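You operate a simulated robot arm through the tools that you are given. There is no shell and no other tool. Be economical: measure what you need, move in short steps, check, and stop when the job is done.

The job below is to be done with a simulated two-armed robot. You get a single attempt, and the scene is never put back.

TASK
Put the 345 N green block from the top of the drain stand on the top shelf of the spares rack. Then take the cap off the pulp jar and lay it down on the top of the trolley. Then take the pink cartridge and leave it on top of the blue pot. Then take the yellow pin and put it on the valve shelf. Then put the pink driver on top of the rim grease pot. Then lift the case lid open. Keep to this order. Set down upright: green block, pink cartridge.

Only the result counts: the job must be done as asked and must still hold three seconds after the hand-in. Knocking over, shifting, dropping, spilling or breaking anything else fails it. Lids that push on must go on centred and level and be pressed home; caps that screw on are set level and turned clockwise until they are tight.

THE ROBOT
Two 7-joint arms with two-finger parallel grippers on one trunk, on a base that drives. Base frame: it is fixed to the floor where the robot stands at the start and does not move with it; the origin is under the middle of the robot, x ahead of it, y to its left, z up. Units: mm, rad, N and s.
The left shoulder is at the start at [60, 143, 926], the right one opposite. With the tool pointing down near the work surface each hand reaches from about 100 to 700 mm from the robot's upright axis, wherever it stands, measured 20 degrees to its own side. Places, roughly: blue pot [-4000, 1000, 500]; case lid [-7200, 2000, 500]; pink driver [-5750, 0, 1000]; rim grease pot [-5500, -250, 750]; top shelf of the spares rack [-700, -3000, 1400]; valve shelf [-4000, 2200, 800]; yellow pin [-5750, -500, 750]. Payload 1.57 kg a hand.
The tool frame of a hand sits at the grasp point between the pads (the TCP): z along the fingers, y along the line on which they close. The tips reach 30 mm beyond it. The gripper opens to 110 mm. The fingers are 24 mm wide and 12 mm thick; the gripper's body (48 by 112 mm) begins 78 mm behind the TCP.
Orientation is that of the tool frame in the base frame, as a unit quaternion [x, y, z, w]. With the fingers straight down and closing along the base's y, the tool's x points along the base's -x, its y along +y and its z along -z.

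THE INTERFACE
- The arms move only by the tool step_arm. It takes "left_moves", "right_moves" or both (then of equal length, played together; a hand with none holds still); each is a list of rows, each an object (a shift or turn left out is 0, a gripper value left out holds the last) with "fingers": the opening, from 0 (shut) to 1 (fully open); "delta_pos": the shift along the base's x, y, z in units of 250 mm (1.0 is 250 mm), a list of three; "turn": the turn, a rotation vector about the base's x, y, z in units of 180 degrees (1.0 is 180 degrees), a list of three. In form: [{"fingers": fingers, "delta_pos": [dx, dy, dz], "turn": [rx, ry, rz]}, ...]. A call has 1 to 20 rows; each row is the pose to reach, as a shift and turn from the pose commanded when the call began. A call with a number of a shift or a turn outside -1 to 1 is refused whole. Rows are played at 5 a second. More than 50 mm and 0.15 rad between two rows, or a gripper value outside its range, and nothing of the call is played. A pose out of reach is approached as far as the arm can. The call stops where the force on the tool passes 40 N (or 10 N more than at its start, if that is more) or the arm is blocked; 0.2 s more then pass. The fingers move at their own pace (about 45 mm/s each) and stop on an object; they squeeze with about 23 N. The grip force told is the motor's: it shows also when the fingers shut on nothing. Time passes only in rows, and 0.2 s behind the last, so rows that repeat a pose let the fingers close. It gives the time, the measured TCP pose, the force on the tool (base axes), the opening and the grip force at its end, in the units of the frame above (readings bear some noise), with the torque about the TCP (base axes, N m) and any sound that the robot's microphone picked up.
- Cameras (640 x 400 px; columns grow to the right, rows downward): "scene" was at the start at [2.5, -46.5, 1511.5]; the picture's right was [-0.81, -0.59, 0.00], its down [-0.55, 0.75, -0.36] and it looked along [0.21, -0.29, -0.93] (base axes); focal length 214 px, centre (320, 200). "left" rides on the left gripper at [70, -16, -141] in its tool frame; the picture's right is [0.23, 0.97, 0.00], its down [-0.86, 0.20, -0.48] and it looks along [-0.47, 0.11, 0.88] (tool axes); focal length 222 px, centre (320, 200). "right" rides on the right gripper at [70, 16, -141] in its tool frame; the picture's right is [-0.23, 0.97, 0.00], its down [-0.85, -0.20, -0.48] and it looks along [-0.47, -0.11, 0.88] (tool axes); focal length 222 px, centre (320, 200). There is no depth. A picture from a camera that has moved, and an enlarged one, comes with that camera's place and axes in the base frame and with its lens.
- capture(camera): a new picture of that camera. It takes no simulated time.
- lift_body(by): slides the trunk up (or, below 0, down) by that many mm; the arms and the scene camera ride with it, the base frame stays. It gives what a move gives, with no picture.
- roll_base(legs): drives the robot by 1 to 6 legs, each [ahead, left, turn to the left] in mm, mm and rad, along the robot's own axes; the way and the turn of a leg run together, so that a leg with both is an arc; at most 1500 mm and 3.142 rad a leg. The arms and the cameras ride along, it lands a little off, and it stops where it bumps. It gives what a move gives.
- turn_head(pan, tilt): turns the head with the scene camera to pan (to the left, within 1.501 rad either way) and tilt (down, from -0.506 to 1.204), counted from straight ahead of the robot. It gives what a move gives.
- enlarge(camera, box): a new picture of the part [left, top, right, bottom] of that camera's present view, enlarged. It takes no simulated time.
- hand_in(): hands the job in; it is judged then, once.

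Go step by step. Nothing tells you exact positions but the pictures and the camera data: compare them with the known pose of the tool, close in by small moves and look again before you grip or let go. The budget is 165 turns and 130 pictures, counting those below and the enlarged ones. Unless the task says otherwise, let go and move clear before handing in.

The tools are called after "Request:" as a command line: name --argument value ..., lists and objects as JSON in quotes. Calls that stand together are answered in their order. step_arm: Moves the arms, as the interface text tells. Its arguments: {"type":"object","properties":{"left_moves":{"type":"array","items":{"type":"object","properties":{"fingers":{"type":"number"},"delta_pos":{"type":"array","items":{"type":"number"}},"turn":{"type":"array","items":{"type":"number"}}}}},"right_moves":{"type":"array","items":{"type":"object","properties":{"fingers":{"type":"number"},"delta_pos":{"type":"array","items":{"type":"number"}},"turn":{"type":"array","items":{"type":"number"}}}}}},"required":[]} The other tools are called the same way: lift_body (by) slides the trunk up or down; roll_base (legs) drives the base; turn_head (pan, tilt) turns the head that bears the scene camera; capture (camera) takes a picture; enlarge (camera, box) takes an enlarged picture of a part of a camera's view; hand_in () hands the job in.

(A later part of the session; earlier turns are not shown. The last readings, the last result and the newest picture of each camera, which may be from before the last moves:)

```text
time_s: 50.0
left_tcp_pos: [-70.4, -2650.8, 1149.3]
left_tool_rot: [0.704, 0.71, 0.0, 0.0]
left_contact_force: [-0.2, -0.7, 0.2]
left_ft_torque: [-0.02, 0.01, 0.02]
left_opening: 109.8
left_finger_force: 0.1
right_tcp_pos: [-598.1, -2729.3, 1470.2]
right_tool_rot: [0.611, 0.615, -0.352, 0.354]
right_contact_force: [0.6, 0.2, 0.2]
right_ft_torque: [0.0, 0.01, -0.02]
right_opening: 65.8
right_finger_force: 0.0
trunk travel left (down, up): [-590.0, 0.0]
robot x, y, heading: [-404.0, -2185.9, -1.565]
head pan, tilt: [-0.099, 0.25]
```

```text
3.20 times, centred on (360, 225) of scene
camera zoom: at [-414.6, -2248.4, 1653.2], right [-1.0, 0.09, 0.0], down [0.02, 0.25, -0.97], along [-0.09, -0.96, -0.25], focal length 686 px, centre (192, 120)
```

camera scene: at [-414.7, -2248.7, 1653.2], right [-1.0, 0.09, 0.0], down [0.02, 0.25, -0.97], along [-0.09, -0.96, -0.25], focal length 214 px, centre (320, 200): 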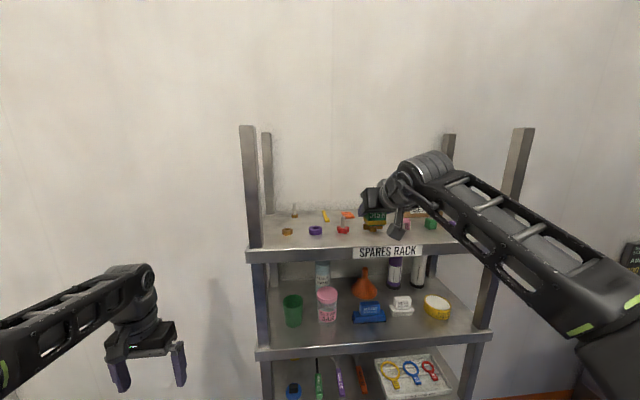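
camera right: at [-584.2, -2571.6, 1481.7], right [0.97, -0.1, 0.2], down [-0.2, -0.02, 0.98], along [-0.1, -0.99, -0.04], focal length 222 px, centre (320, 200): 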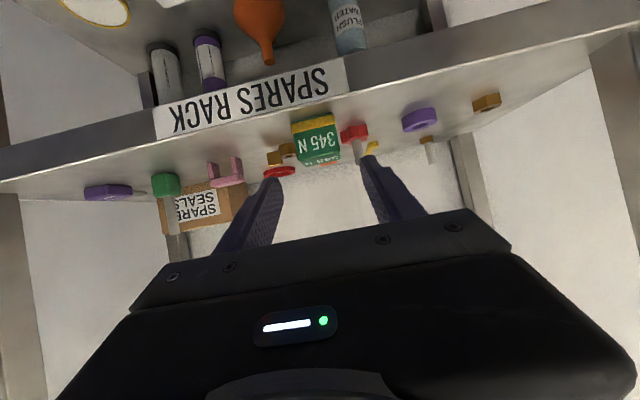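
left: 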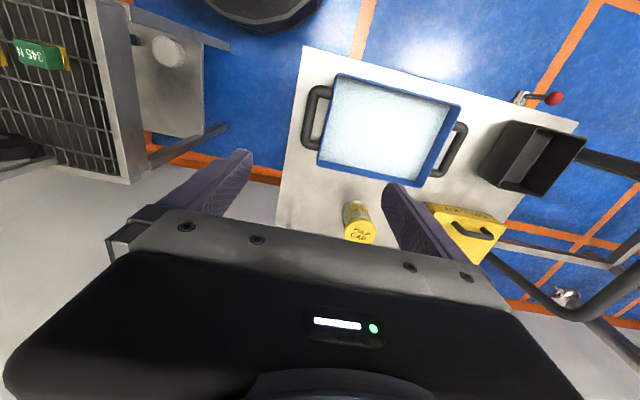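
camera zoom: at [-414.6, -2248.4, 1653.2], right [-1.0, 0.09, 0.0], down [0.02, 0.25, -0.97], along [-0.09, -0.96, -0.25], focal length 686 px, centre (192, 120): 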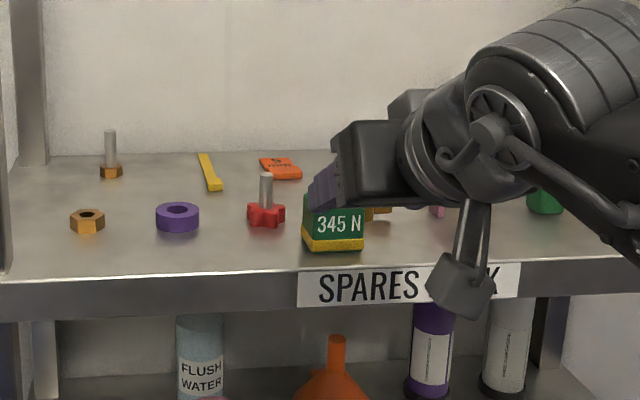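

The block stands upright on the shelf. Driving back to the trolley for the jar cap.

Request:
roll_base --legs '[[-700, 0, 0], [-785, 225, 0], [-750, 0, 0], [0, 0, 1.563]]'

Request:
turn_head --pan 0.5 --tilt 0.6

Request:
capture --camera "scene"

Request:
capture --camera "left"

```text
time_s: 65.1
left_tcp_pos: [256.5, 351.3, 1149.5]
left_tool_rot: [0.017, 1.0, 0.0, -0.001]
left_contact_force: [-0.2, -0.6, -0.7]
left_ft_torque: [0.0, 0.0, 0.01]
left_opening: 109.8
left_finger_force: 0.0
right_tcp_pos: [312.8, -179.2, 1471.2]
right_tool_rot: [0.014, 0.866, -0.007, 0.5]
right_contact_force: [-0.3, 0.3, 0.0]
right_ft_torque: [0.01, 0.01, -0.04]
right_opening: 66.0
right_finger_force: 0.1
trunk travel left (down, up): [-590.0, 0.0]
robot x, y, heading: [-223.8, 35.5, -0.033]
head pan, tilt: [-0.099, 0.25]
```

```text
time_s: 66.1
left_tcp_pos: [256.3, 350.3, 1149.2]
left_tool_rot: [0.017, 1.0, 0.0, 0.001]
left_contact_force: [-0.2, -0.1, 0.7]
left_ft_torque: [-0.01, 0.03, -0.01]
left_opening: 110.0
left_finger_force: 0.2
right_tcp_pos: [314.0, -180.9, 1470.8]
right_tool_rot: [0.014, 0.866, -0.008, 0.5]
right_contact_force: [1.1, 0.6, -0.1]
right_ft_torque: [0.0, -0.01, 0.0]
right_opening: 66.0
right_finger_force: 0.1
trunk travel left (down, up): [-590.0, 0.0]
robot x, y, heading: [-224.8, 34.3, -0.037]
head pan, tilt: [0.499, 0.6]
```

```text
95 pictures are left
camera scene: at [-174.6, 74.9, 1621.1], right [0.45, -0.89, 0.0], down [-0.5, -0.25, -0.83], along [0.74, 0.37, -0.56], focal length 214 px, centre (320, 200)
```

scene: 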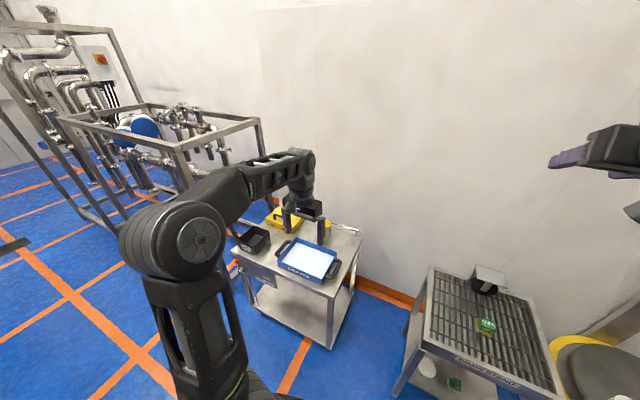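

```text
94 pictures are left
camera left: at [187.0, 335.4, 1290.4], right [-0.19, 0.98, 0.0], down [0.86, 0.17, 0.48], along [0.47, 0.09, -0.88], focal length 222 px, centre (320, 200)
```

left: 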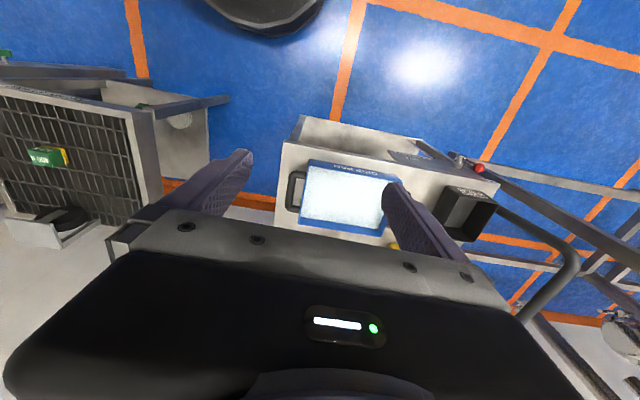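

Trolley front edge is near x≈327, jar around (660, 460). Driving to stand in front of it.

Request:
roll_base --legs '[[0, 0, 0.037], [100, 265, 0], [90, 0, 0]]'

Request:
lift_body --by -150

Request:
turn_head --pan 0.15 --tilt 0.8

Request:
capture --camera "scene"

Request:
capture --camera "left"

```text
time_s: 69.2
left_tcp_pos: [443.0, 628.7, 1149.3]
left_tool_rot: [0.006, 1.0, -0.001, -0.001]
left_contact_force: [0.5, -0.5, -0.5]
left_ft_torque: [0.04, 0.02, 0.02]
left_opening: 109.9
left_finger_force: 0.0
right_tcp_pos: [511.9, 100.5, 1470.4]
right_tool_rot: [0.005, 0.867, -0.002, 0.499]
right_contact_force: [-0.2, 0.9, -0.2]
right_ft_torque: [0.02, -0.01, 0.0]
right_opening: 65.9
right_finger_force: 0.1
trunk travel left (down, up): [-590.0, 0.0]
robot x, y, heading: [-34.7, 304.5, -0.013]
head pan, tilt: [0.499, 0.6]
```

```text
time_s: 70.9
left_tcp_pos: [441.8, 629.5, 1000.9]
left_tool_rot: [0.006, 1.0, -0.001, 0.0]
left_contact_force: [0.3, 0.4, -1.2]
left_ft_torque: [-0.01, 0.0, -0.01]
left_opening: 109.8
left_finger_force: 0.2
right_tcp_pos: [510.7, 100.8, 1320.7]
right_tool_rot: [0.004, 0.866, -0.002, 0.5]
right_contact_force: [0.0, 0.1, 0.2]
right_ft_torque: [0.06, 0.01, 0.0]
right_opening: 66.1
right_finger_force: 0.1
trunk travel left (down, up): [-440.0, 150.0]
robot x, y, heading: [-31.3, 305.6, -0.009]
head pan, tilt: [0.499, 0.6]
```

```text
time_s: 71.7
left_tcp_pos: [442.4, 629.8, 1000.5]
left_tool_rot: [0.006, 1.0, -0.001, 0.001]
left_contact_force: [0.0, -0.4, 0.1]
left_ft_torque: [-0.03, 0.0, -0.03]
left_opening: 109.9
left_finger_force: 0.1
right_tcp_pos: [511.2, 100.9, 1321.0]
right_tool_rot: [0.005, 0.866, -0.002, 0.5]
right_contact_force: [-0.3, -0.5, -0.5]
right_ft_torque: [0.0, 0.02, -0.02]
right_opening: 66.0
right_finger_force: 0.1
trunk travel left (down, up): [-440.0, 150.0]
robot x, y, heading: [-30.6, 305.4, -0.01]
head pan, tilt: [0.15, 0.799]
```

```text
93 pictures are left
camera scene: at [18.6, 314.5, 1454.3], right [0.14, -0.99, 0.0], down [-0.71, -0.1, -0.7], along [0.69, 0.1, -0.72], focal length 214 px, centre (320, 200)
```

scene: 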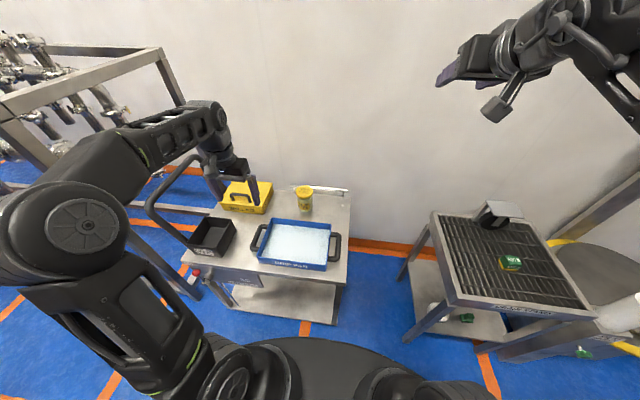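

```text
92 pictures are left
camera left: at [372.5, 613.2, 1140.4], right [-0.22, 0.98, 0.0], down [0.86, 0.19, 0.48], along [0.47, 0.1, -0.88], focal length 222 px, centre (320, 200)
```

left: 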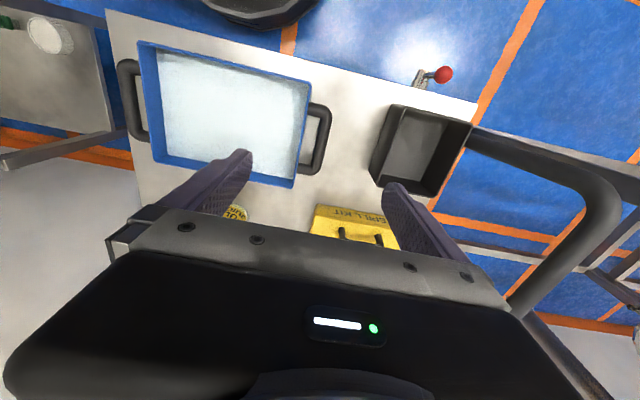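

Request:
enlarge --camera "scene" --box '[180, 150, 380, 300]'

```text
2.67 times, centred on (280, 225) of scene
camera zoom: at [18.6, 314.5, 1454.3], right [0.14, -0.99, 0.0], down [-0.71, -0.1, -0.7], along [0.69, 0.1, -0.72], focal length 572 px, centre (427, 133)
```

zoom: 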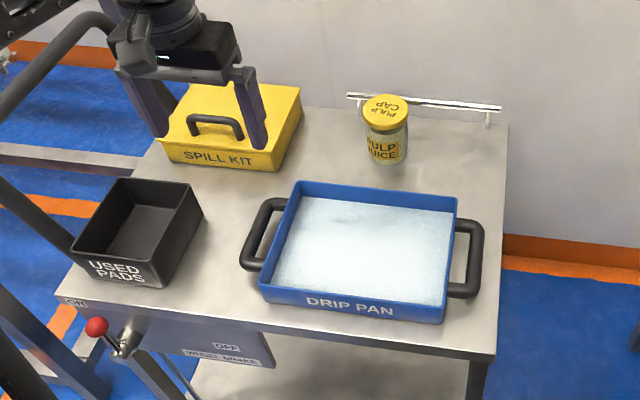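

Jar stands near (661, 466), cap top z≈838. Moving the left hand over it to look closely.

Request:
step_arm --left_moves '[{"delta_pos": [0.146, -0.11, -0.04]}, {"delta_pos": [0.292, -0.22, -0.08]}, {"delta_pos": [0.438, -0.33, -0.12]}, {"delta_pos": [0.584, -0.44, -0.16]}, {"delta_pos": [0.73, -0.55, -0.2]}, {"delta_pos": [0.876, -0.65, -0.24]}, {"delta_pos": [0.876, -0.65, -0.24]}]'

Request:
capture --camera "left"

Request:
enlarge --camera "scene" --box '[240, 140, 380, 240]'

```text
time_s: 73.3
left_tcp_pos: [568.7, 533.7, 965.7]
left_tool_rot: [0.005, 1.0, 0.0, 0.002]
left_contact_force: [-0.5, -0.2, -0.7]
left_ft_torque: [-0.02, 0.01, -0.01]
left_opening: 109.9
left_finger_force: 0.1
left hand out of reach, approached as far as the arm can: row 4, 5, 6, 7
right_tcp_pos: [511.6, 100.1, 1320.2]
right_tool_rot: [0.004, 0.866, -0.002, 0.5]
right_contact_force: [-0.3, -0.1, -0.8]
right_ft_torque: [-0.03, 0.0, -0.04]
right_opening: 65.8
right_finger_force: 0.1
trunk travel left (down, up): [-440.0, 150.0]
robot x, y, heading: [-26.9, 301.8, -0.012]
head pan, tilt: [0.15, 0.799]
```

```text
90 pictures are left
camera left: at [500.3, 517.3, 1106.2], right [-0.22, 0.98, 0.0], down [0.86, 0.19, 0.48], along [0.47, 0.1, -0.88], focal length 222 px, centre (320, 200)
```

left: 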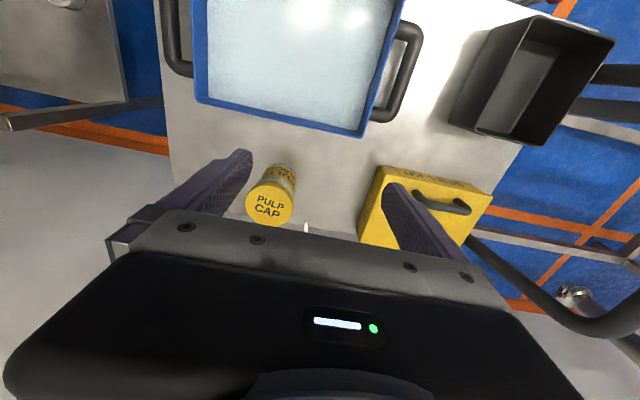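

```text
4.00 times, centred on (310, 190) of scene
camera zoom: at [18.7, 314.3, 1454.2], right [0.14, -0.99, 0.0], down [-0.71, -0.1, -0.7], along [0.69, 0.1, -0.72], focal length 858 px, centre (360, 240)
```

zoom: 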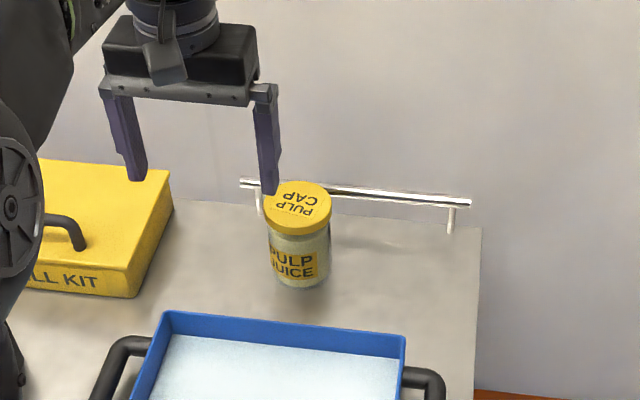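

Cap at about (679, 477, 817) — too far from here for the arm. I'll move 35 mm closer and raise the trunk.

Request:
roll_base --legs '[[35, 0, 0.01]]'

Request:
lift_body --by 150

Request:
step_arm --left_moves '[{"delta_pos": [0.1, -0.08, -0.15], "turn": [0, -0.04, 0]}, {"delta_pos": [0.2, -0.14, -0.3], "turn": [0, -0.08, 0]}, {"delta_pos": [0.29, -0.19, -0.45], "turn": [0, -0.11, 0]}, {"delta_pos": [0.29, -0.23, -0.6], "turn": [0, -0.11, 0]}, {"delta_pos": [0.29, -0.23, -0.75], "turn": [0, -0.11, 0]}, {"delta_pos": [0.29, -0.23, -0.85], "turn": [0, -0.11, 0]}, {"delta_pos": [0.29, -0.23, -0.85], "turn": [0, -0.11, 0]}]'

Request:
capture --camera "left"

Request:
enlarge --camera "scene" --box '[240, 160, 400, 280]'

```text
time_s: 74.2
left_tcp_pos: [605.1, 539.6, 964.1]
left_tool_rot: [0.0, 1.0, 0.001, 0.0]
left_contact_force: [0.1, 0.2, -0.6]
left_ft_torque: [0.0, 0.02, -0.05]
left_opening: 110.2
left_finger_force: 0.1
right_tcp_pos: [551.3, 105.3, 1319.6]
right_tool_rot: [0.0, 0.867, 0.0, 0.499]
right_contact_force: [1.0, -0.2, -0.4]
right_ft_torque: [-0.04, 0.02, -0.01]
right_opening: 66.0
right_finger_force: 0.2
trunk travel left (down, up): [-440.0, 150.0]
robot x, y, heading: [6.0, 307.3, -0.004]
head pan, tilt: [0.15, 0.799]
```

```text
time_s: 76.0
left_tcp_pos: [603.2, 539.5, 1114.9]
left_tool_rot: [0.001, 1.0, -0.001, 0.002]
left_contact_force: [0.3, 0.3, 0.0]
left_ft_torque: [-0.01, 0.06, 0.0]
left_opening: 110.1
left_finger_force: 0.1
right_tcp_pos: [547.3, 105.8, 1471.0]
right_tool_rot: [0.0, 0.867, 0.0, 0.499]
right_contact_force: [0.3, 1.3, 0.1]
right_ft_torque: [0.01, 0.02, -0.04]
right_opening: 66.1
right_finger_force: 0.2
trunk travel left (down, up): [-590.0, 0.0]
robot x, y, heading: [5.5, 301.9, -0.003]
head pan, tilt: [0.15, 0.799]
```

```text
time_s: 77.5
left_tcp_pos: [676.6, 481.7, 901.7]
left_tool_rot: [0.002, 0.985, 0.0, 0.173]
left_contact_force: [-0.2, -0.5, -0.2]
left_ft_torque: [-0.02, -0.03, 0.01]
left_opening: 110.0
left_finger_force: 0.1
right_tcp_pos: [548.9, 106.5, 1470.3]
right_tool_rot: [0.0, 0.866, 0.001, 0.5]
right_contact_force: [1.3, -0.9, 0.9]
right_ft_torque: [-0.02, 0.03, 0.01]
right_opening: 66.0
right_finger_force: 0.2
trunk travel left (down, up): [-590.0, 0.0]
robot x, y, heading: [5.7, 303.6, -0.001]
head pan, tilt: [0.15, 0.799]
```

```text
88 pictures are left
camera left: at [563.6, 463.8, 1009.5], right [-0.21, 0.97, -0.08], down [0.64, 0.2, 0.74], along [0.74, 0.11, -0.67], focal length 222 px, centre (320, 200)
```

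left: 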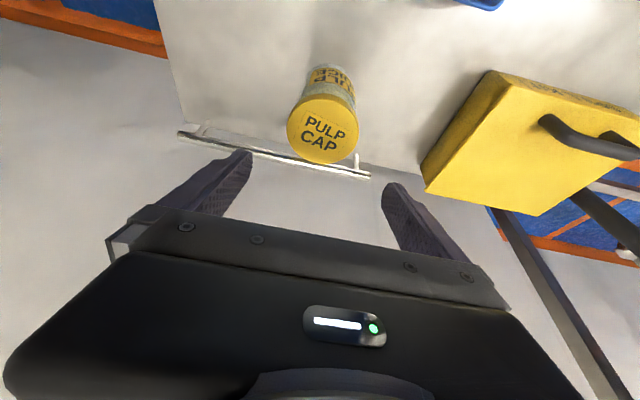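

```text
3.33 times, centred on (320, 220) of scene
camera zoom: at [54.3, 314.7, 1604.2], right [0.15, -0.99, 0.0], down [-0.71, -0.11, -0.7], along [0.69, 0.1, -0.72], focal length 715 px, centre (320, 133)
```

zoom: 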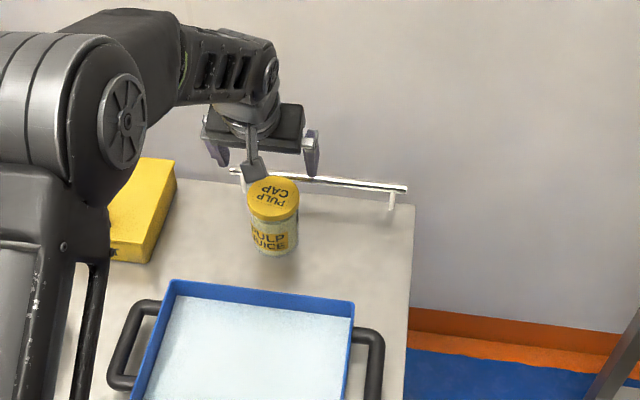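

Request:
step_arm --left_moves '[{"delta_pos": [-0.01, -0.02, -0.1]}, {"delta_pos": [-0.02, -0.024, -0.18]}, {"delta_pos": [-0.02, -0.024, -0.18]}]'

Request:
capture --camera "left"

Request:
enlarge --camera "scene" --box '[260, 170, 360, 250]'

```text
time_s: 78.3
left_tcp_pos: [671.6, 474.7, 857.8]
left_tool_rot: [0.0, 0.985, 0.001, 0.173]
left_contact_force: [-0.3, 0.1, 0.3]
left_ft_torque: [-0.02, 0.04, 0.01]
left_opening: 109.8
left_finger_force: 0.1
right_tcp_pos: [548.5, 104.3, 1470.6]
right_tool_rot: [0.0, 0.866, 0.0, 0.499]
right_contact_force: [-0.4, 0.7, 0.6]
right_ft_torque: [0.04, 0.01, 0.01]
right_opening: 65.9
right_finger_force: 0.1
trunk travel left (down, up): [-590.0, 0.0]
robot x, y, heading: [4.4, 305.2, -0.003]
head pan, tilt: [0.15, 0.799]
```

```text
86 pictures are left
camera left: at [559.2, 457.2, 965.9], right [-0.21, 0.97, -0.08], down [0.64, 0.2, 0.74], along [0.74, 0.11, -0.67], focal length 222 px, centre (320, 200)
```

left: 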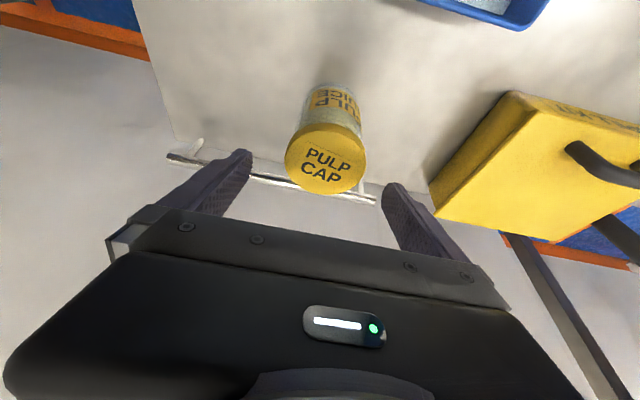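

```text
5.00 times, centred on (310, 210) of scene
camera zoom: at [54.4, 314.6, 1604.2], right [0.15, -0.99, 0.0], down [-0.71, -0.11, -0.7], along [0.69, 0.1, -0.72], focal length 1072 px, centre (370, 150)
```

zoom: 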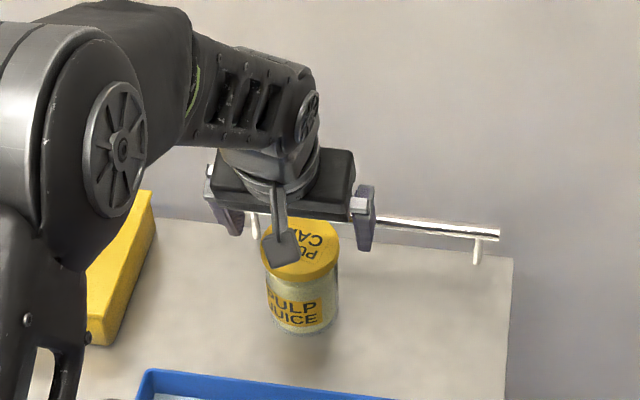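

Request:
step_arm --left_moves '[{"delta_pos": [-0.004, 0, -0.1]}, {"delta_pos": [-0.008, 0, -0.2]}, {"delta_pos": [-0.008, 0, -0.2]}]'

Request:
capture --camera "left"

Request:
enlarge --camera "scene" --box '[260, 170, 360, 250]'

```text
time_s: 79.2
left_tcp_pos: [671.7, 474.0, 807.9]
left_tool_rot: [0.0, 0.985, 0.001, 0.172]
left_contact_force: [0.8, -0.9, -0.4]
left_ft_torque: [-0.03, -0.03, -0.02]
left_opening: 110.0
left_finger_force: 0.0
right_tcp_pos: [548.3, 105.7, 1470.5]
right_tool_rot: [0.0, 0.867, 0.0, 0.498]
right_contact_force: [0.1, 0.4, -0.6]
right_ft_torque: [0.02, -0.01, 0.01]
right_opening: 66.0
right_finger_force: 0.1
trunk travel left (down, up): [-590.0, 0.0]
robot x, y, heading: [4.4, 305.0, -0.008]
head pan, tilt: [0.15, 0.799]
```

```text
84 pictures are left
camera left: at [558.0, 456.9, 916.3], right [-0.21, 0.97, -0.08], down [0.64, 0.2, 0.74], along [0.74, 0.11, -0.67], focal length 222 px, centre (320, 200)
```

left: 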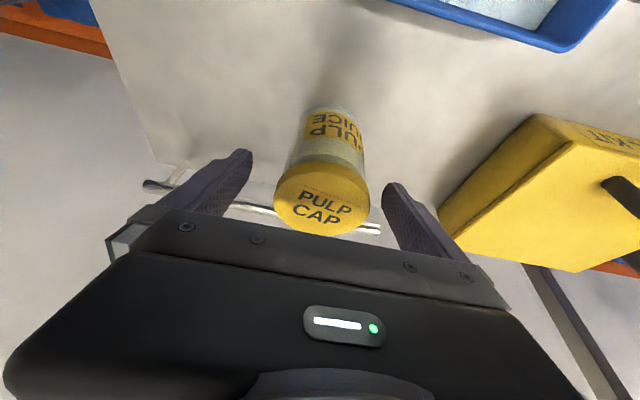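

```text
5.00 times, centred on (310, 210) of scene
camera zoom: at [54.3, 314.6, 1604.2], right [0.15, -0.99, 0.0], down [-0.71, -0.11, -0.7], along [0.69, 0.1, -0.72], focal length 1072 px, centre (370, 150)
```

zoom: 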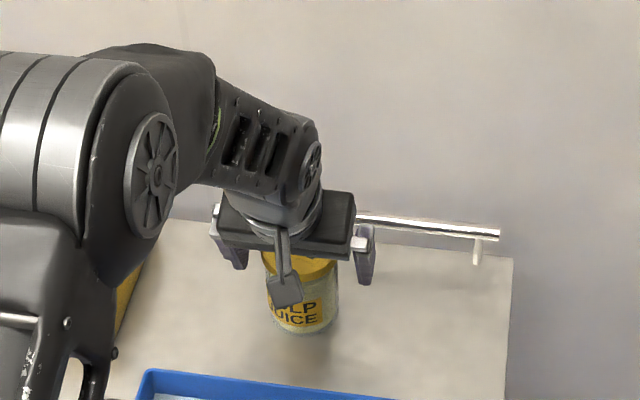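

Request:
step_arm --left_moves '[{"delta_pos": [0.016, 0.008, -0.028]}, {"delta_pos": [0.016, 0.008, -0.028], "fingers": 0.3}, {"delta_pos": [0.016, 0.008, -0.028], "fingers": 0.3}, {"delta_pos": [0.016, 0.008, -0.028], "fingers": 0.3}, {"delta_pos": [0.016, 0.008, -0.028], "fingers": 0.3}]'

Request:
capture --camera "left"

```text
time_s: 80.3
left_tcp_pos: [675.2, 477.2, 801.5]
left_tool_rot: [0.001, 0.985, 0.002, 0.173]
left_contact_force: [1.2, 1.4, -0.2]
left_ft_torque: [0.01, -0.03, 0.06]
left_opening: 72.3
left_finger_force: 22.5
right_tcp_pos: [548.1, 105.3, 1471.6]
right_tool_rot: [0.0, 0.867, 0.0, 0.499]
right_contact_force: [-0.1, 0.0, -0.9]
right_ft_torque: [0.06, 0.01, -0.01]
right_opening: 66.1
right_finger_force: 0.0
trunk travel left (down, up): [-590.0, 0.0]
robot x, y, heading: [2.7, 304.0, -0.003]
head pan, tilt: [0.15, 0.799]
```

```text
82 pictures are left
camera left: at [561.8, 460.0, 909.3], right [-0.21, 0.97, -0.08], down [0.64, 0.2, 0.74], along [0.74, 0.11, -0.67], focal length 222 px, centre (320, 200)
```

left: 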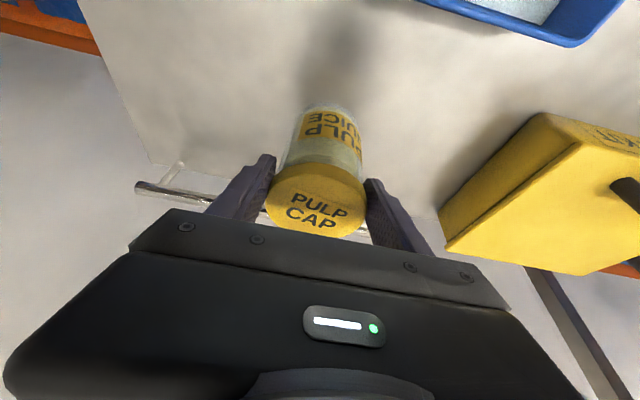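

Cap gripped at 72 mm. Trying a small counter-clockwise turn and checking whether the jar follows.

Request:
step_arm --left_moves '[{"turn": [0, 0, 0.045]}, {"turn": [0, 0, 0.09]}, {"turn": [0, 0, 0.135]}, {"turn": [0, 0, 0.135]}]'

Request:
capture --camera "left"

Request:
enlarge --camera "scene" --box '[260, 170, 360, 250]'

```text
time_s: 81.3
left_tcp_pos: [671.0, 478.2, 800.7]
left_tool_rot: [-0.208, 0.963, 0.038, 0.169]
left_contact_force: [1.2, -0.2, 0.8]
left_ft_torque: [-0.01, 0.05, -0.01]
left_opening: 72.3
left_finger_force: 23.1
right_tcp_pos: [548.6, 104.9, 1469.8]
right_tool_rot: [0.0, 0.867, 0.0, 0.499]
right_contact_force: [0.2, 0.0, -0.7]
right_ft_torque: [0.03, 0.01, -0.02]
right_opening: 66.0
right_finger_force: 0.1
trunk travel left (down, up): [-590.0, 0.0]
robot x, y, heading: [5.7, 300.6, -0.002]
head pan, tilt: [0.15, 0.799]
heard: snap
```

```text
81 pictures are left
camera left: at [576.6, 415.1, 908.9], right [-0.6, 0.8, -0.08], down [0.5, 0.45, 0.74], along [0.63, 0.4, -0.67], focal length 222 px, centre (320, 200)
```

left: 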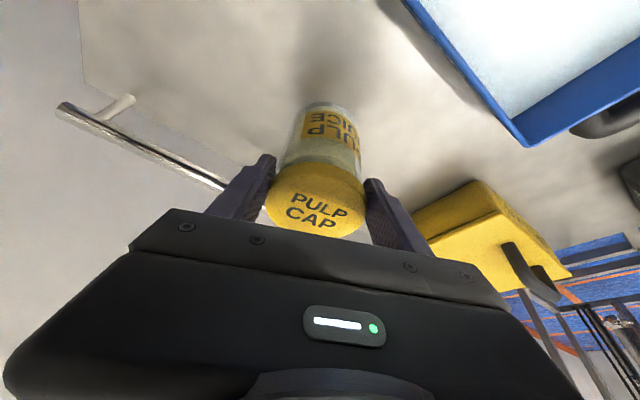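

```text
5.00 times, centred on (310, 210) of scene
camera zoom: at [54.4, 314.8, 1604.2], right [0.15, -0.99, 0.0], down [-0.71, -0.11, -0.7], along [0.69, 0.1, -0.72], focal length 1072 px, centre (370, 150)
```

zoom: 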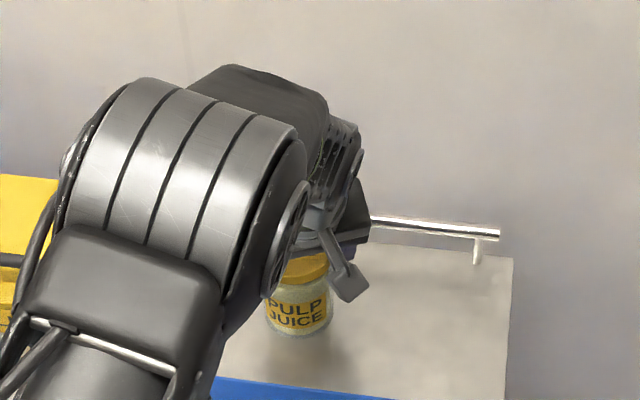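

A snap was heard; the cap may be free. I'll lift a few millimetres and check the weight.

Request:
step_arm --left_moves '[{"delta_pos": [0, 0, 0.01]}, {"delta_pos": [0, 0, 0.02]}, {"delta_pos": [0, 0, 0.032]}, {"delta_pos": [0, 0, 0.032]}]'

Request:
enlarge --camera "left" --box '[220, 60, 420, 260]'

Request:
enlarge --camera "scene" --box '[290, 200, 350, 250]'

```text
time_s: 82.3
left_tcp_pos: [672.7, 477.7, 809.4]
left_tool_rot: [-0.206, 0.963, 0.037, 0.169]
left_contact_force: [0.6, 0.7, -0.3]
left_ft_torque: [0.0, 0.02, -0.04]
left_opening: 72.4
left_finger_force: 23.3
right_tcp_pos: [548.8, 105.4, 1470.7]
right_tool_rot: [0.001, 0.867, 0.0, 0.499]
right_contact_force: [0.2, -0.8, -0.4]
right_ft_torque: [-0.02, 0.0, 0.02]
right_opening: 66.1
right_finger_force: 0.1
trunk travel left (down, up): [-590.0, 0.0]
robot x, y, heading: [2.2, 304.6, 0.001]
head pan, tilt: [0.15, 0.799]
```

```text
2.00 times, centred on (320, 160) of left
camera zoom: at [576.0, 415.0, 917.9], right [-0.59, 0.8, -0.08], down [0.5, 0.44, 0.74], along [0.63, 0.4, -0.67], focal length 444 px, centre (320, 280)
```

zoom: 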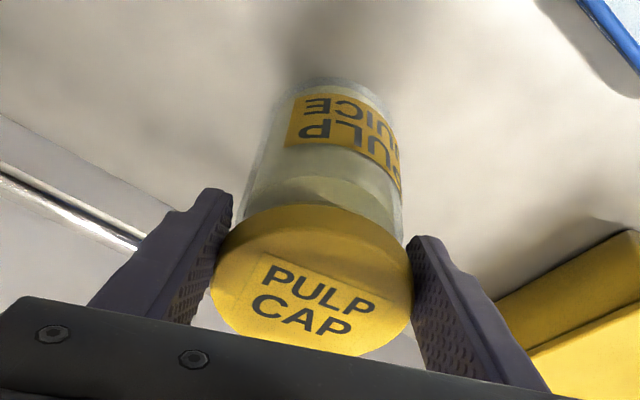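

```text
8.00 times, centred on (320, 225) of scene
camera zoom: at [54.5, 314.6, 1604.2], right [0.15, -0.99, 0.0], down [-0.71, -0.11, -0.7], along [0.69, 0.1, -0.72], focal length 1716 px, centre (320, 0)
```

zoom: 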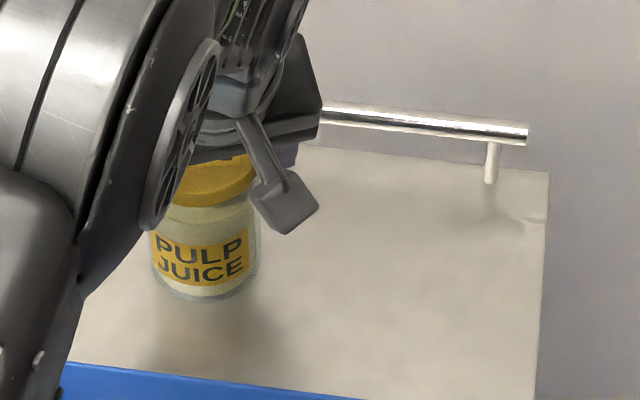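

The cap is free (no jar weight). The fingertips stick out below the cap, so I'll rest it back loosely, regrip it nearer the tips, and then lift it off.

Request:
step_arm --left_moves '[{"delta_pos": [0, 0, -0.016]}, {"delta_pos": [0, 0, -0.033]}, {"delta_pos": [0, 0, -0.033], "fingers": 0.8}, {"delta_pos": [0, 0, -0.033], "fingers": 0.8}, {"delta_pos": [0, 0, 0.0], "fingers": 0.8}, {"delta_pos": [0, 0, 0.039], "fingers": 0.8}, {"delta_pos": [0, 0, 0.039], "fingers": 0.8}, {"delta_pos": [0, 0, 0.039], "fingers": 0.3}, {"delta_pos": [0, 0, 0.039], "fingers": 0.3}, {"delta_pos": [0, 0, 0.039], "fingers": 0.3}]'

Request:
enlarge --camera "left" --box '[220, 60, 420, 260]'

```text
time_s: 84.5
left_tcp_pos: [672.4, 477.5, 818.7]
left_tool_rot: [-0.206, 0.963, 0.036, 0.169]
left_contact_force: [-0.3, 0.4, 0.0]
left_ft_torque: [0.04, 0.04, 0.0]
left_opening: 72.3
left_finger_force: 22.8
right_tcp_pos: [548.8, 105.5, 1471.4]
right_tool_rot: [0.001, 0.866, 0.0, 0.499]
right_contact_force: [-0.2, 0.3, 0.1]
right_ft_torque: [0.01, 0.03, -0.01]
right_opening: 66.0
right_finger_force: 0.1
trunk travel left (down, up): [-590.0, 0.0]
robot x, y, heading: [9.4, 301.1, -0.005]
head pan, tilt: [0.15, 0.799]
```

```text
2.00 times, centred on (320, 160) of left
camera zoom: at [576.0, 414.9, 927.3], right [-0.59, 0.8, -0.08], down [0.5, 0.44, 0.74], along [0.63, 0.4, -0.67], focal length 444 px, centre (320, 280)
```

zoom: 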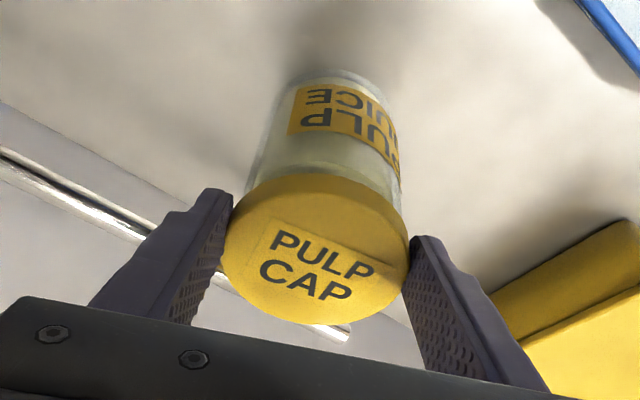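

Regripped near the tips. Lifting slowly off the jar.

Request:
step_arm --left_moves '[{"delta_pos": [0, 0, 0.02]}, {"delta_pos": [0, 0, 0.05]}, {"delta_pos": [0, 0, 0.1]}, {"delta_pos": [0, 0, 0.16]}, {"delta_pos": [0, 0, 0.22]}, {"delta_pos": [0, 0, 0.22]}]'

Request:
capture --camera "left"

Request:
enlarge --camera "scene" --box '[260, 170, 380, 260]'

```text
time_s: 86.0
left_tcp_pos: [672.5, 476.2, 874.5]
left_tool_rot: [-0.207, 0.963, 0.036, 0.168]
left_contact_force: [-0.4, -0.4, -0.4]
left_ft_torque: [-0.01, 0.01, 0.01]
left_opening: 71.9
left_finger_force: 23.1
right_tcp_pos: [548.8, 104.4, 1471.0]
right_tool_rot: [0.001, 0.866, 0.0, 0.499]
right_contact_force: [-0.4, 0.0, 0.1]
right_ft_torque: [-0.01, 0.0, -0.01]
right_opening: 66.3
right_finger_force: 0.1
trunk travel left (down, up): [-590.0, 0.0]
robot x, y, heading: [3.7, 306.9, -0.0]
head pan, tilt: [0.15, 0.799]
```

```text
76 pictures are left
camera left: at [576.7, 414.7, 982.5], right [-0.59, 0.8, -0.08], down [0.5, 0.44, 0.74], along [0.63, 0.4, -0.67], focal length 222 px, centre (320, 200)
```

left: 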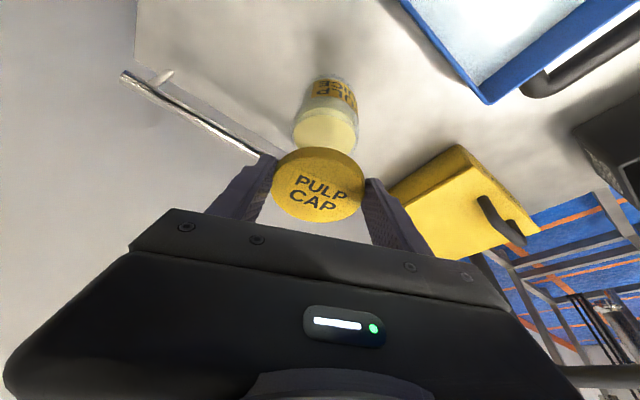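

```text
4.44 times, centred on (320, 215) of scene
camera zoom: at [54.6, 314.6, 1604.2], right [0.15, -0.99, 0.0], down [-0.71, -0.11, -0.7], along [0.69, 0.1, -0.72], focal length 953 px, centre (320, 133)
```

zoom: 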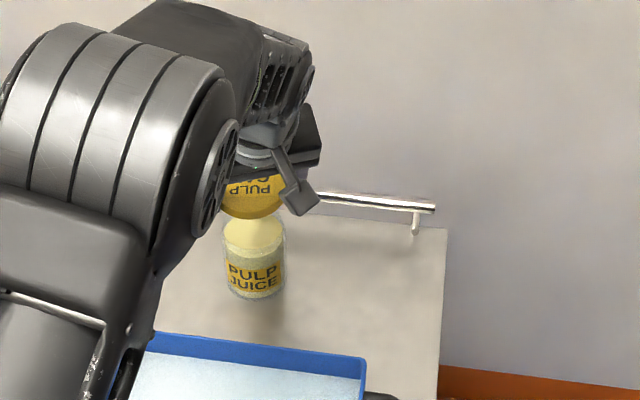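

Cap is off and the jar stands. Moving it right of the jar over the free trolley surface.

Request:
step_arm --left_moves '[{"delta_pos": [-0.02, -0.12, 0], "turn": [0, 0, -0.034]}, {"delta_pos": [-0.04, -0.24, 0], "turn": [0, 0, -0.068]}, {"delta_pos": [-0.06, -0.36, 0], "turn": [0, 0, -0.102]}, {"delta_pos": [-0.07, -0.45, 0], "turn": [0, 0, -0.135]}, {"delta_pos": [-0.07, -0.45, -0.15], "turn": [0, 0, -0.135]}, {"delta_pos": [-0.07, -0.45, -0.28], "turn": [0, 0, -0.135]}, {"delta_pos": [-0.07, -0.45, -0.28], "turn": [0, 0, -0.135]}]'

Request:
capture --camera "left"

Request:
enlarge --camera "scene" --box '[260, 170, 400, 270]'

```text
time_s: 87.5
left_tcp_pos: [652.1, 365.9, 805.0]
left_tool_rot: [0.001, 0.985, 0.001, 0.172]
left_contact_force: [-0.1, -0.7, 0.2]
left_ft_torque: [0.0, 0.0, 0.0]
left_opening: 72.0
left_finger_force: 23.4
right_tcp_pos: [549.1, 104.5, 1470.8]
right_tool_rot: [0.001, 0.866, 0.0, 0.5]
right_contact_force: [-0.3, 0.9, 0.7]
right_ft_torque: [0.0, 0.0, 0.0]
right_opening: 66.2
right_finger_force: 0.1
trunk travel left (down, up): [-590.0, 0.0]
robot x, y, heading: [-0.5, 301.9, -0.003]
head pan, tilt: [0.15, 0.799]
```

```text
74 pictures are left
camera left: at [539.3, 349.0, 912.4], right [-0.21, 0.97, -0.08], down [0.64, 0.2, 0.74], along [0.74, 0.11, -0.67], focal length 222 px, centre (320, 200)
```

left: 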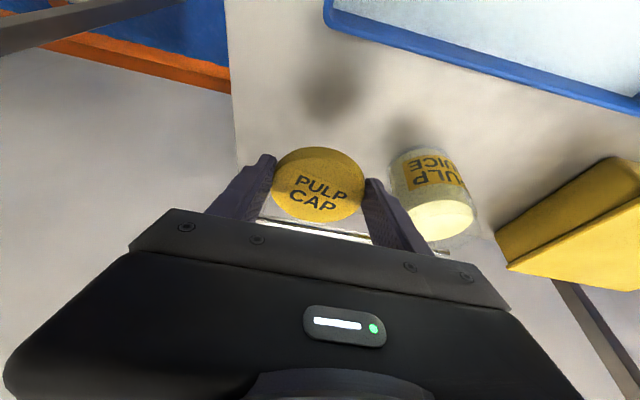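

```text
4.00 times, centred on (330, 220) of scene
camera zoom: at [54.4, 314.6, 1604.2], right [0.15, -0.99, 0.0], down [-0.71, -0.11, -0.7], along [0.69, 0.1, -0.72], focal length 858 px, centre (280, 120)
```

zoom: 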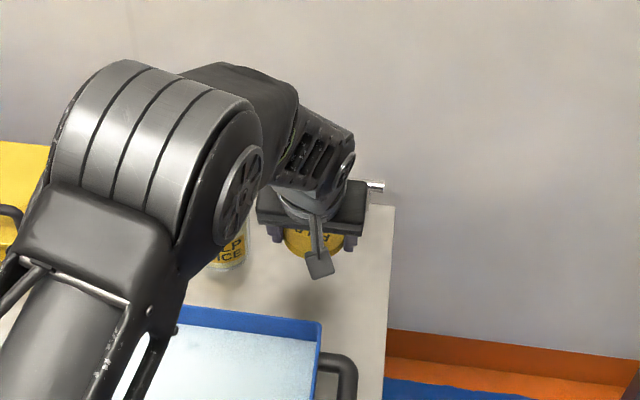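

Request:
step_arm --left_moves '[{"delta_pos": [0, 0, -0.08]}, {"delta_pos": [0, 0, -0.16]}, {"delta_pos": [0, 0, -0.19]}, {"delta_pos": [0, 0, -0.2]}, {"delta_pos": [0, 0, -0.21]}, {"delta_pos": [0, 0, -0.22]}]'

Request:
enlarge --camera "left" --box '[220, 60, 420, 260]'

```text
time_s: 89.0
left_tcp_pos: [655.3, 364.9, 749.6]
left_tool_rot: [-0.001, 0.985, 0.001, 0.172]
left_contact_force: [0.6, -0.4, 0.6]
left_ft_torque: [-0.01, 0.03, -0.03]
left_opening: 72.0
left_finger_force: 23.0
right_tcp_pos: [549.8, 104.8, 1471.5]
right_tool_rot: [0.001, 0.867, 0.0, 0.499]
right_contact_force: [0.2, -0.1, 0.0]
right_ft_torque: [0.02, 0.01, 0.0]
right_opening: 66.1
right_finger_force: 0.0
trunk travel left (down, up): [-590.0, 0.0]
robot x, y, heading: [5.9, 301.1, 0.001]
head pan, tilt: [0.15, 0.799]
```

```text
2.00 times, centred on (320, 160) of left
camera zoom: at [541.9, 347.7, 857.9], right [-0.21, 0.97, -0.08], down [0.64, 0.2, 0.74], along [0.74, 0.11, -0.67], focal length 444 px, centre (320, 280)
```

zoom: 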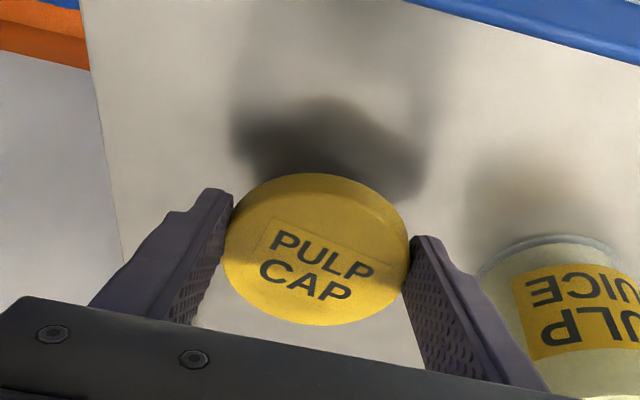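

Request:
step_arm --left_moves '[{"delta_pos": [0, 0, -0.01]}, {"delta_pos": [0, 0, -0.02]}, {"delta_pos": [0, 0, -0.03]}, {"delta_pos": [0, 0, -0.04]}, {"delta_pos": [0, 0, -0.05]}]'

```text
time_s: 90.2
left_tcp_pos: [655.6, 365.0, 736.5]
left_tool_rot: [0.001, 0.985, 0.001, 0.173]
left_contact_force: [0.2, -0.5, 0.5]
left_ft_torque: [-0.01, -0.02, -0.05]
left_opening: 72.1
left_finger_force: 23.5
right_tcp_pos: [548.4, 105.5, 1470.8]
right_tool_rot: [0.001, 0.866, 0.0, 0.5]
right_contact_force: [0.2, -0.2, 0.3]
right_ft_torque: [0.01, 0.0, 0.01]
right_opening: 65.8
right_finger_force: 0.1
trunk travel left (down, up): [-590.0, 0.0]
robot x, y, heading: [5.0, 306.6, -0.004]
head pan, tilt: [0.15, 0.799]
```

Request:
step_arm --left_moves '[{"delta_pos": [0, 0, -0.01]}, {"delta_pos": [0, 0, -0.02]}, {"delta_pos": [0, 0, -0.03]}, {"delta_pos": [0, 0, -0.04]}, {"delta_pos": [0, 0, -0.05]}]'

Request:
enlarge --camera "left" --box '[220, 60, 420, 260]'

```text
time_s: 91.3
left_tcp_pos: [658.3, 365.2, 732.4]
left_tool_rot: [0.001, 0.984, 0.0, 0.18]
left_contact_force: [-8.6, 1.7, 22.0]
left_ft_torque: [0.74, 0.26, 0.25]
left_opening: 71.8
left_finger_force: 22.8
right_tcp_pos: [545.6, 105.6, 1471.6]
right_tool_rot: [0.0, 0.866, 0.001, 0.5]
right_contact_force: [-0.9, 0.1, 0.4]
right_ft_torque: [0.01, -0.01, 0.03]
right_opening: 65.9
right_finger_force: 0.1
trunk travel left (down, up): [-590.0, 0.0]
robot x, y, heading: [6.1, 303.7, -0.001]
head pan, tilt: [0.15, 0.799]
stopped in row 5 (left hand): the force on the tool passed its limit (the readings are from after the stop); the commanded pose is now the measured one
```

```text
2.00 times, centred on (320, 160) of left
camera zoom: at [544.0, 347.6, 839.5], right [-0.21, 0.97, -0.08], down [0.63, 0.2, 0.75], along [0.74, 0.11, -0.66], focal length 444 px, centre (320, 280)
```

zoom: 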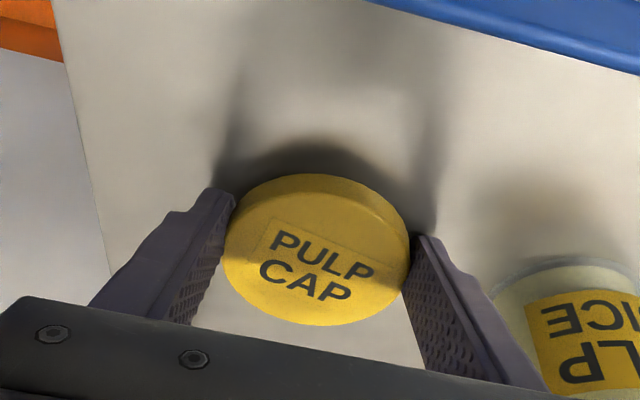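

Contact with the trolley top. Easing up 1 mm, opening and lifting clear.

Request:
step_arm --left_moves '[{"delta_pos": [0, 0, 0.006]}, {"delta_pos": [0, 0, 0.006], "fingers": 0.9}, {"delta_pos": [0, 0, 0.006], "fingers": 0.9}, {"delta_pos": [0, 0, 0.01], "fingers": 0.9}, {"delta_pos": [0, 0, 0.1], "fingers": 0.9}, {"delta_pos": [0, 0, 0.25], "fingers": 0.9}, {"delta_pos": [0, 0, 0.4], "fingers": 0.9}, {"delta_pos": [-0.1, 0, 0.55], "fingers": 0.9}, {"delta_pos": [-0.25, 0, 0.7], "fingers": 0.9}, {"delta_pos": [-0.4, 0, 0.8], "fingers": 0.9}, {"delta_pos": [-0.4, 0, 0.8], "fingers": 0.9}]'

Request:
capture --camera "left"

Request:
turn_head --pan 1.5 --tilt 0.4

Request:
capture --camera "scene"

```text
refused: row 9 steps farther than a row can; nothing moved
```

```text
70 pictures are left
camera left: at [544.0, 347.6, 839.5], right [-0.21, 0.97, -0.08], down [0.63, 0.2, 0.75], along [0.74, 0.11, -0.66], focal length 222 px, centre (320, 200)
```

left: 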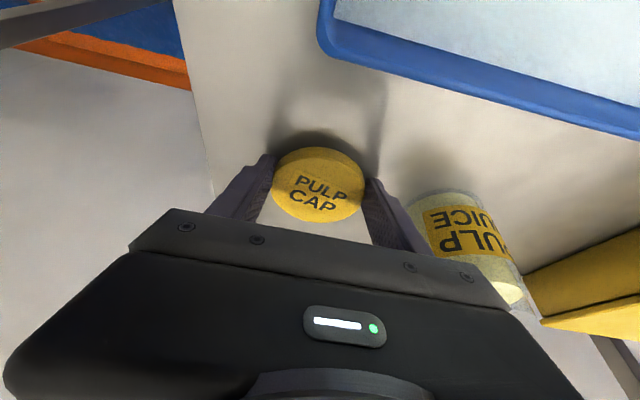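

```text
time_s: 92.8
left_tcp_pos: [658.4, 365.1, 731.6]
left_tool_rot: [0.001, 0.984, -0.001, 0.179]
left_contact_force: [1.6, 0.6, 33.4]
left_ft_torque: [0.64, 0.0, 0.07]
left_opening: 72.2
left_finger_force: 23.1
right_tcp_pos: [544.5, 105.2, 1472.3]
right_tool_rot: [0.0, 0.866, 0.001, 0.501]
right_contact_force: [-0.1, -0.3, 0.3]
right_ft_torque: [0.01, 0.04, 0.04]
right_opening: 66.1
right_finger_force: 0.1
trunk travel left (down, up): [-590.0, 0.0]
robot x, y, heading: [4.8, 303.8, -0.002]
head pan, tilt: [1.499, 0.4]
```

```text
69 pictures are left
camera scene: at [-22.3, 394.8, 1639.4], right [1.0, -0.07, 0.0], down [-0.03, -0.39, -0.92], along [0.07, 0.92, -0.39], focal length 214 px, centre (320, 200)
```

scene: 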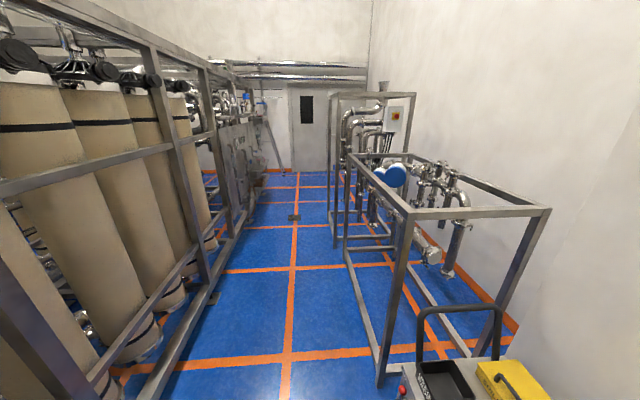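

Request:
step_arm --left_moves '[{"delta_pos": [0, 0, 0.008]}, {"delta_pos": [0, 0, 0.008], "fingers": 0.9}, {"delta_pos": [0, 0, 0.008], "fingers": 0.9}, {"delta_pos": [0, 0, 0.01], "fingers": 0.9}, {"delta_pos": [0, 0, 0.1], "fingers": 0.9}, {"delta_pos": [0, 0, 0.25], "fingers": 0.9}, {"delta_pos": [0, 0, 0.4], "fingers": 0.9}, {"delta_pos": [-0.1, 0, 0.5], "fingers": 0.9}, {"delta_pos": [-0.2, 0, 0.6], "fingers": 0.9}, {"delta_pos": [-0.3, 0, 0.7], "fingers": 0.9}, {"delta_pos": [-0.4, 0, 0.8], "fingers": 0.9}, {"delta_pos": [-0.4, 0, 0.8], "fingers": 0.9}]'

Request:
capture --camera "left"

```text
time_s: 95.4
left_tcp_pos: [558.6, 364.6, 923.4]
left_tool_rot: [0.0, 0.985, -0.001, 0.175]
left_contact_force: [-0.1, -0.3, -0.8]
left_ft_torque: [0.0, 0.0, -0.01]
left_opening: 98.8
left_finger_force: 0.0
right_tcp_pos: [549.1, 105.6, 1470.4]
right_tool_rot: [0.001, 0.866, 0.0, 0.499]
right_contact_force: [0.0, 0.5, 0.4]
right_ft_torque: [-0.01, 0.01, 0.03]
right_opening: 65.9
right_finger_force: 0.0
trunk travel left (down, up): [-590.0, 0.0]
robot x, y, heading: [4.5, 304.4, -0.005]
head pan, tilt: [1.499, 0.4]
```

```text
68 pictures are left
camera left: at [443.7, 348.1, 1032.5], right [-0.21, 0.97, -0.08], down [0.64, 0.2, 0.74], along [0.74, 0.11, -0.66], focal length 222 px, centre (320, 200)
```

left: 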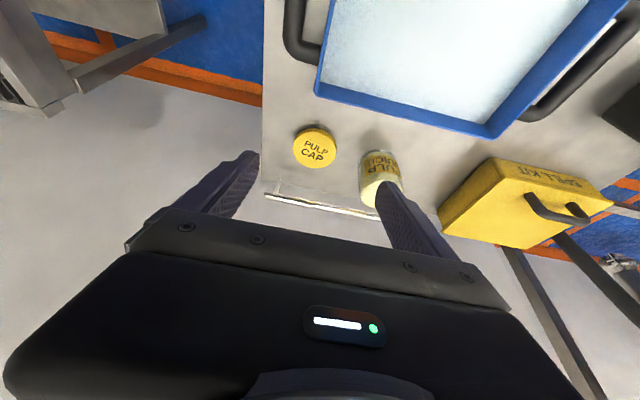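

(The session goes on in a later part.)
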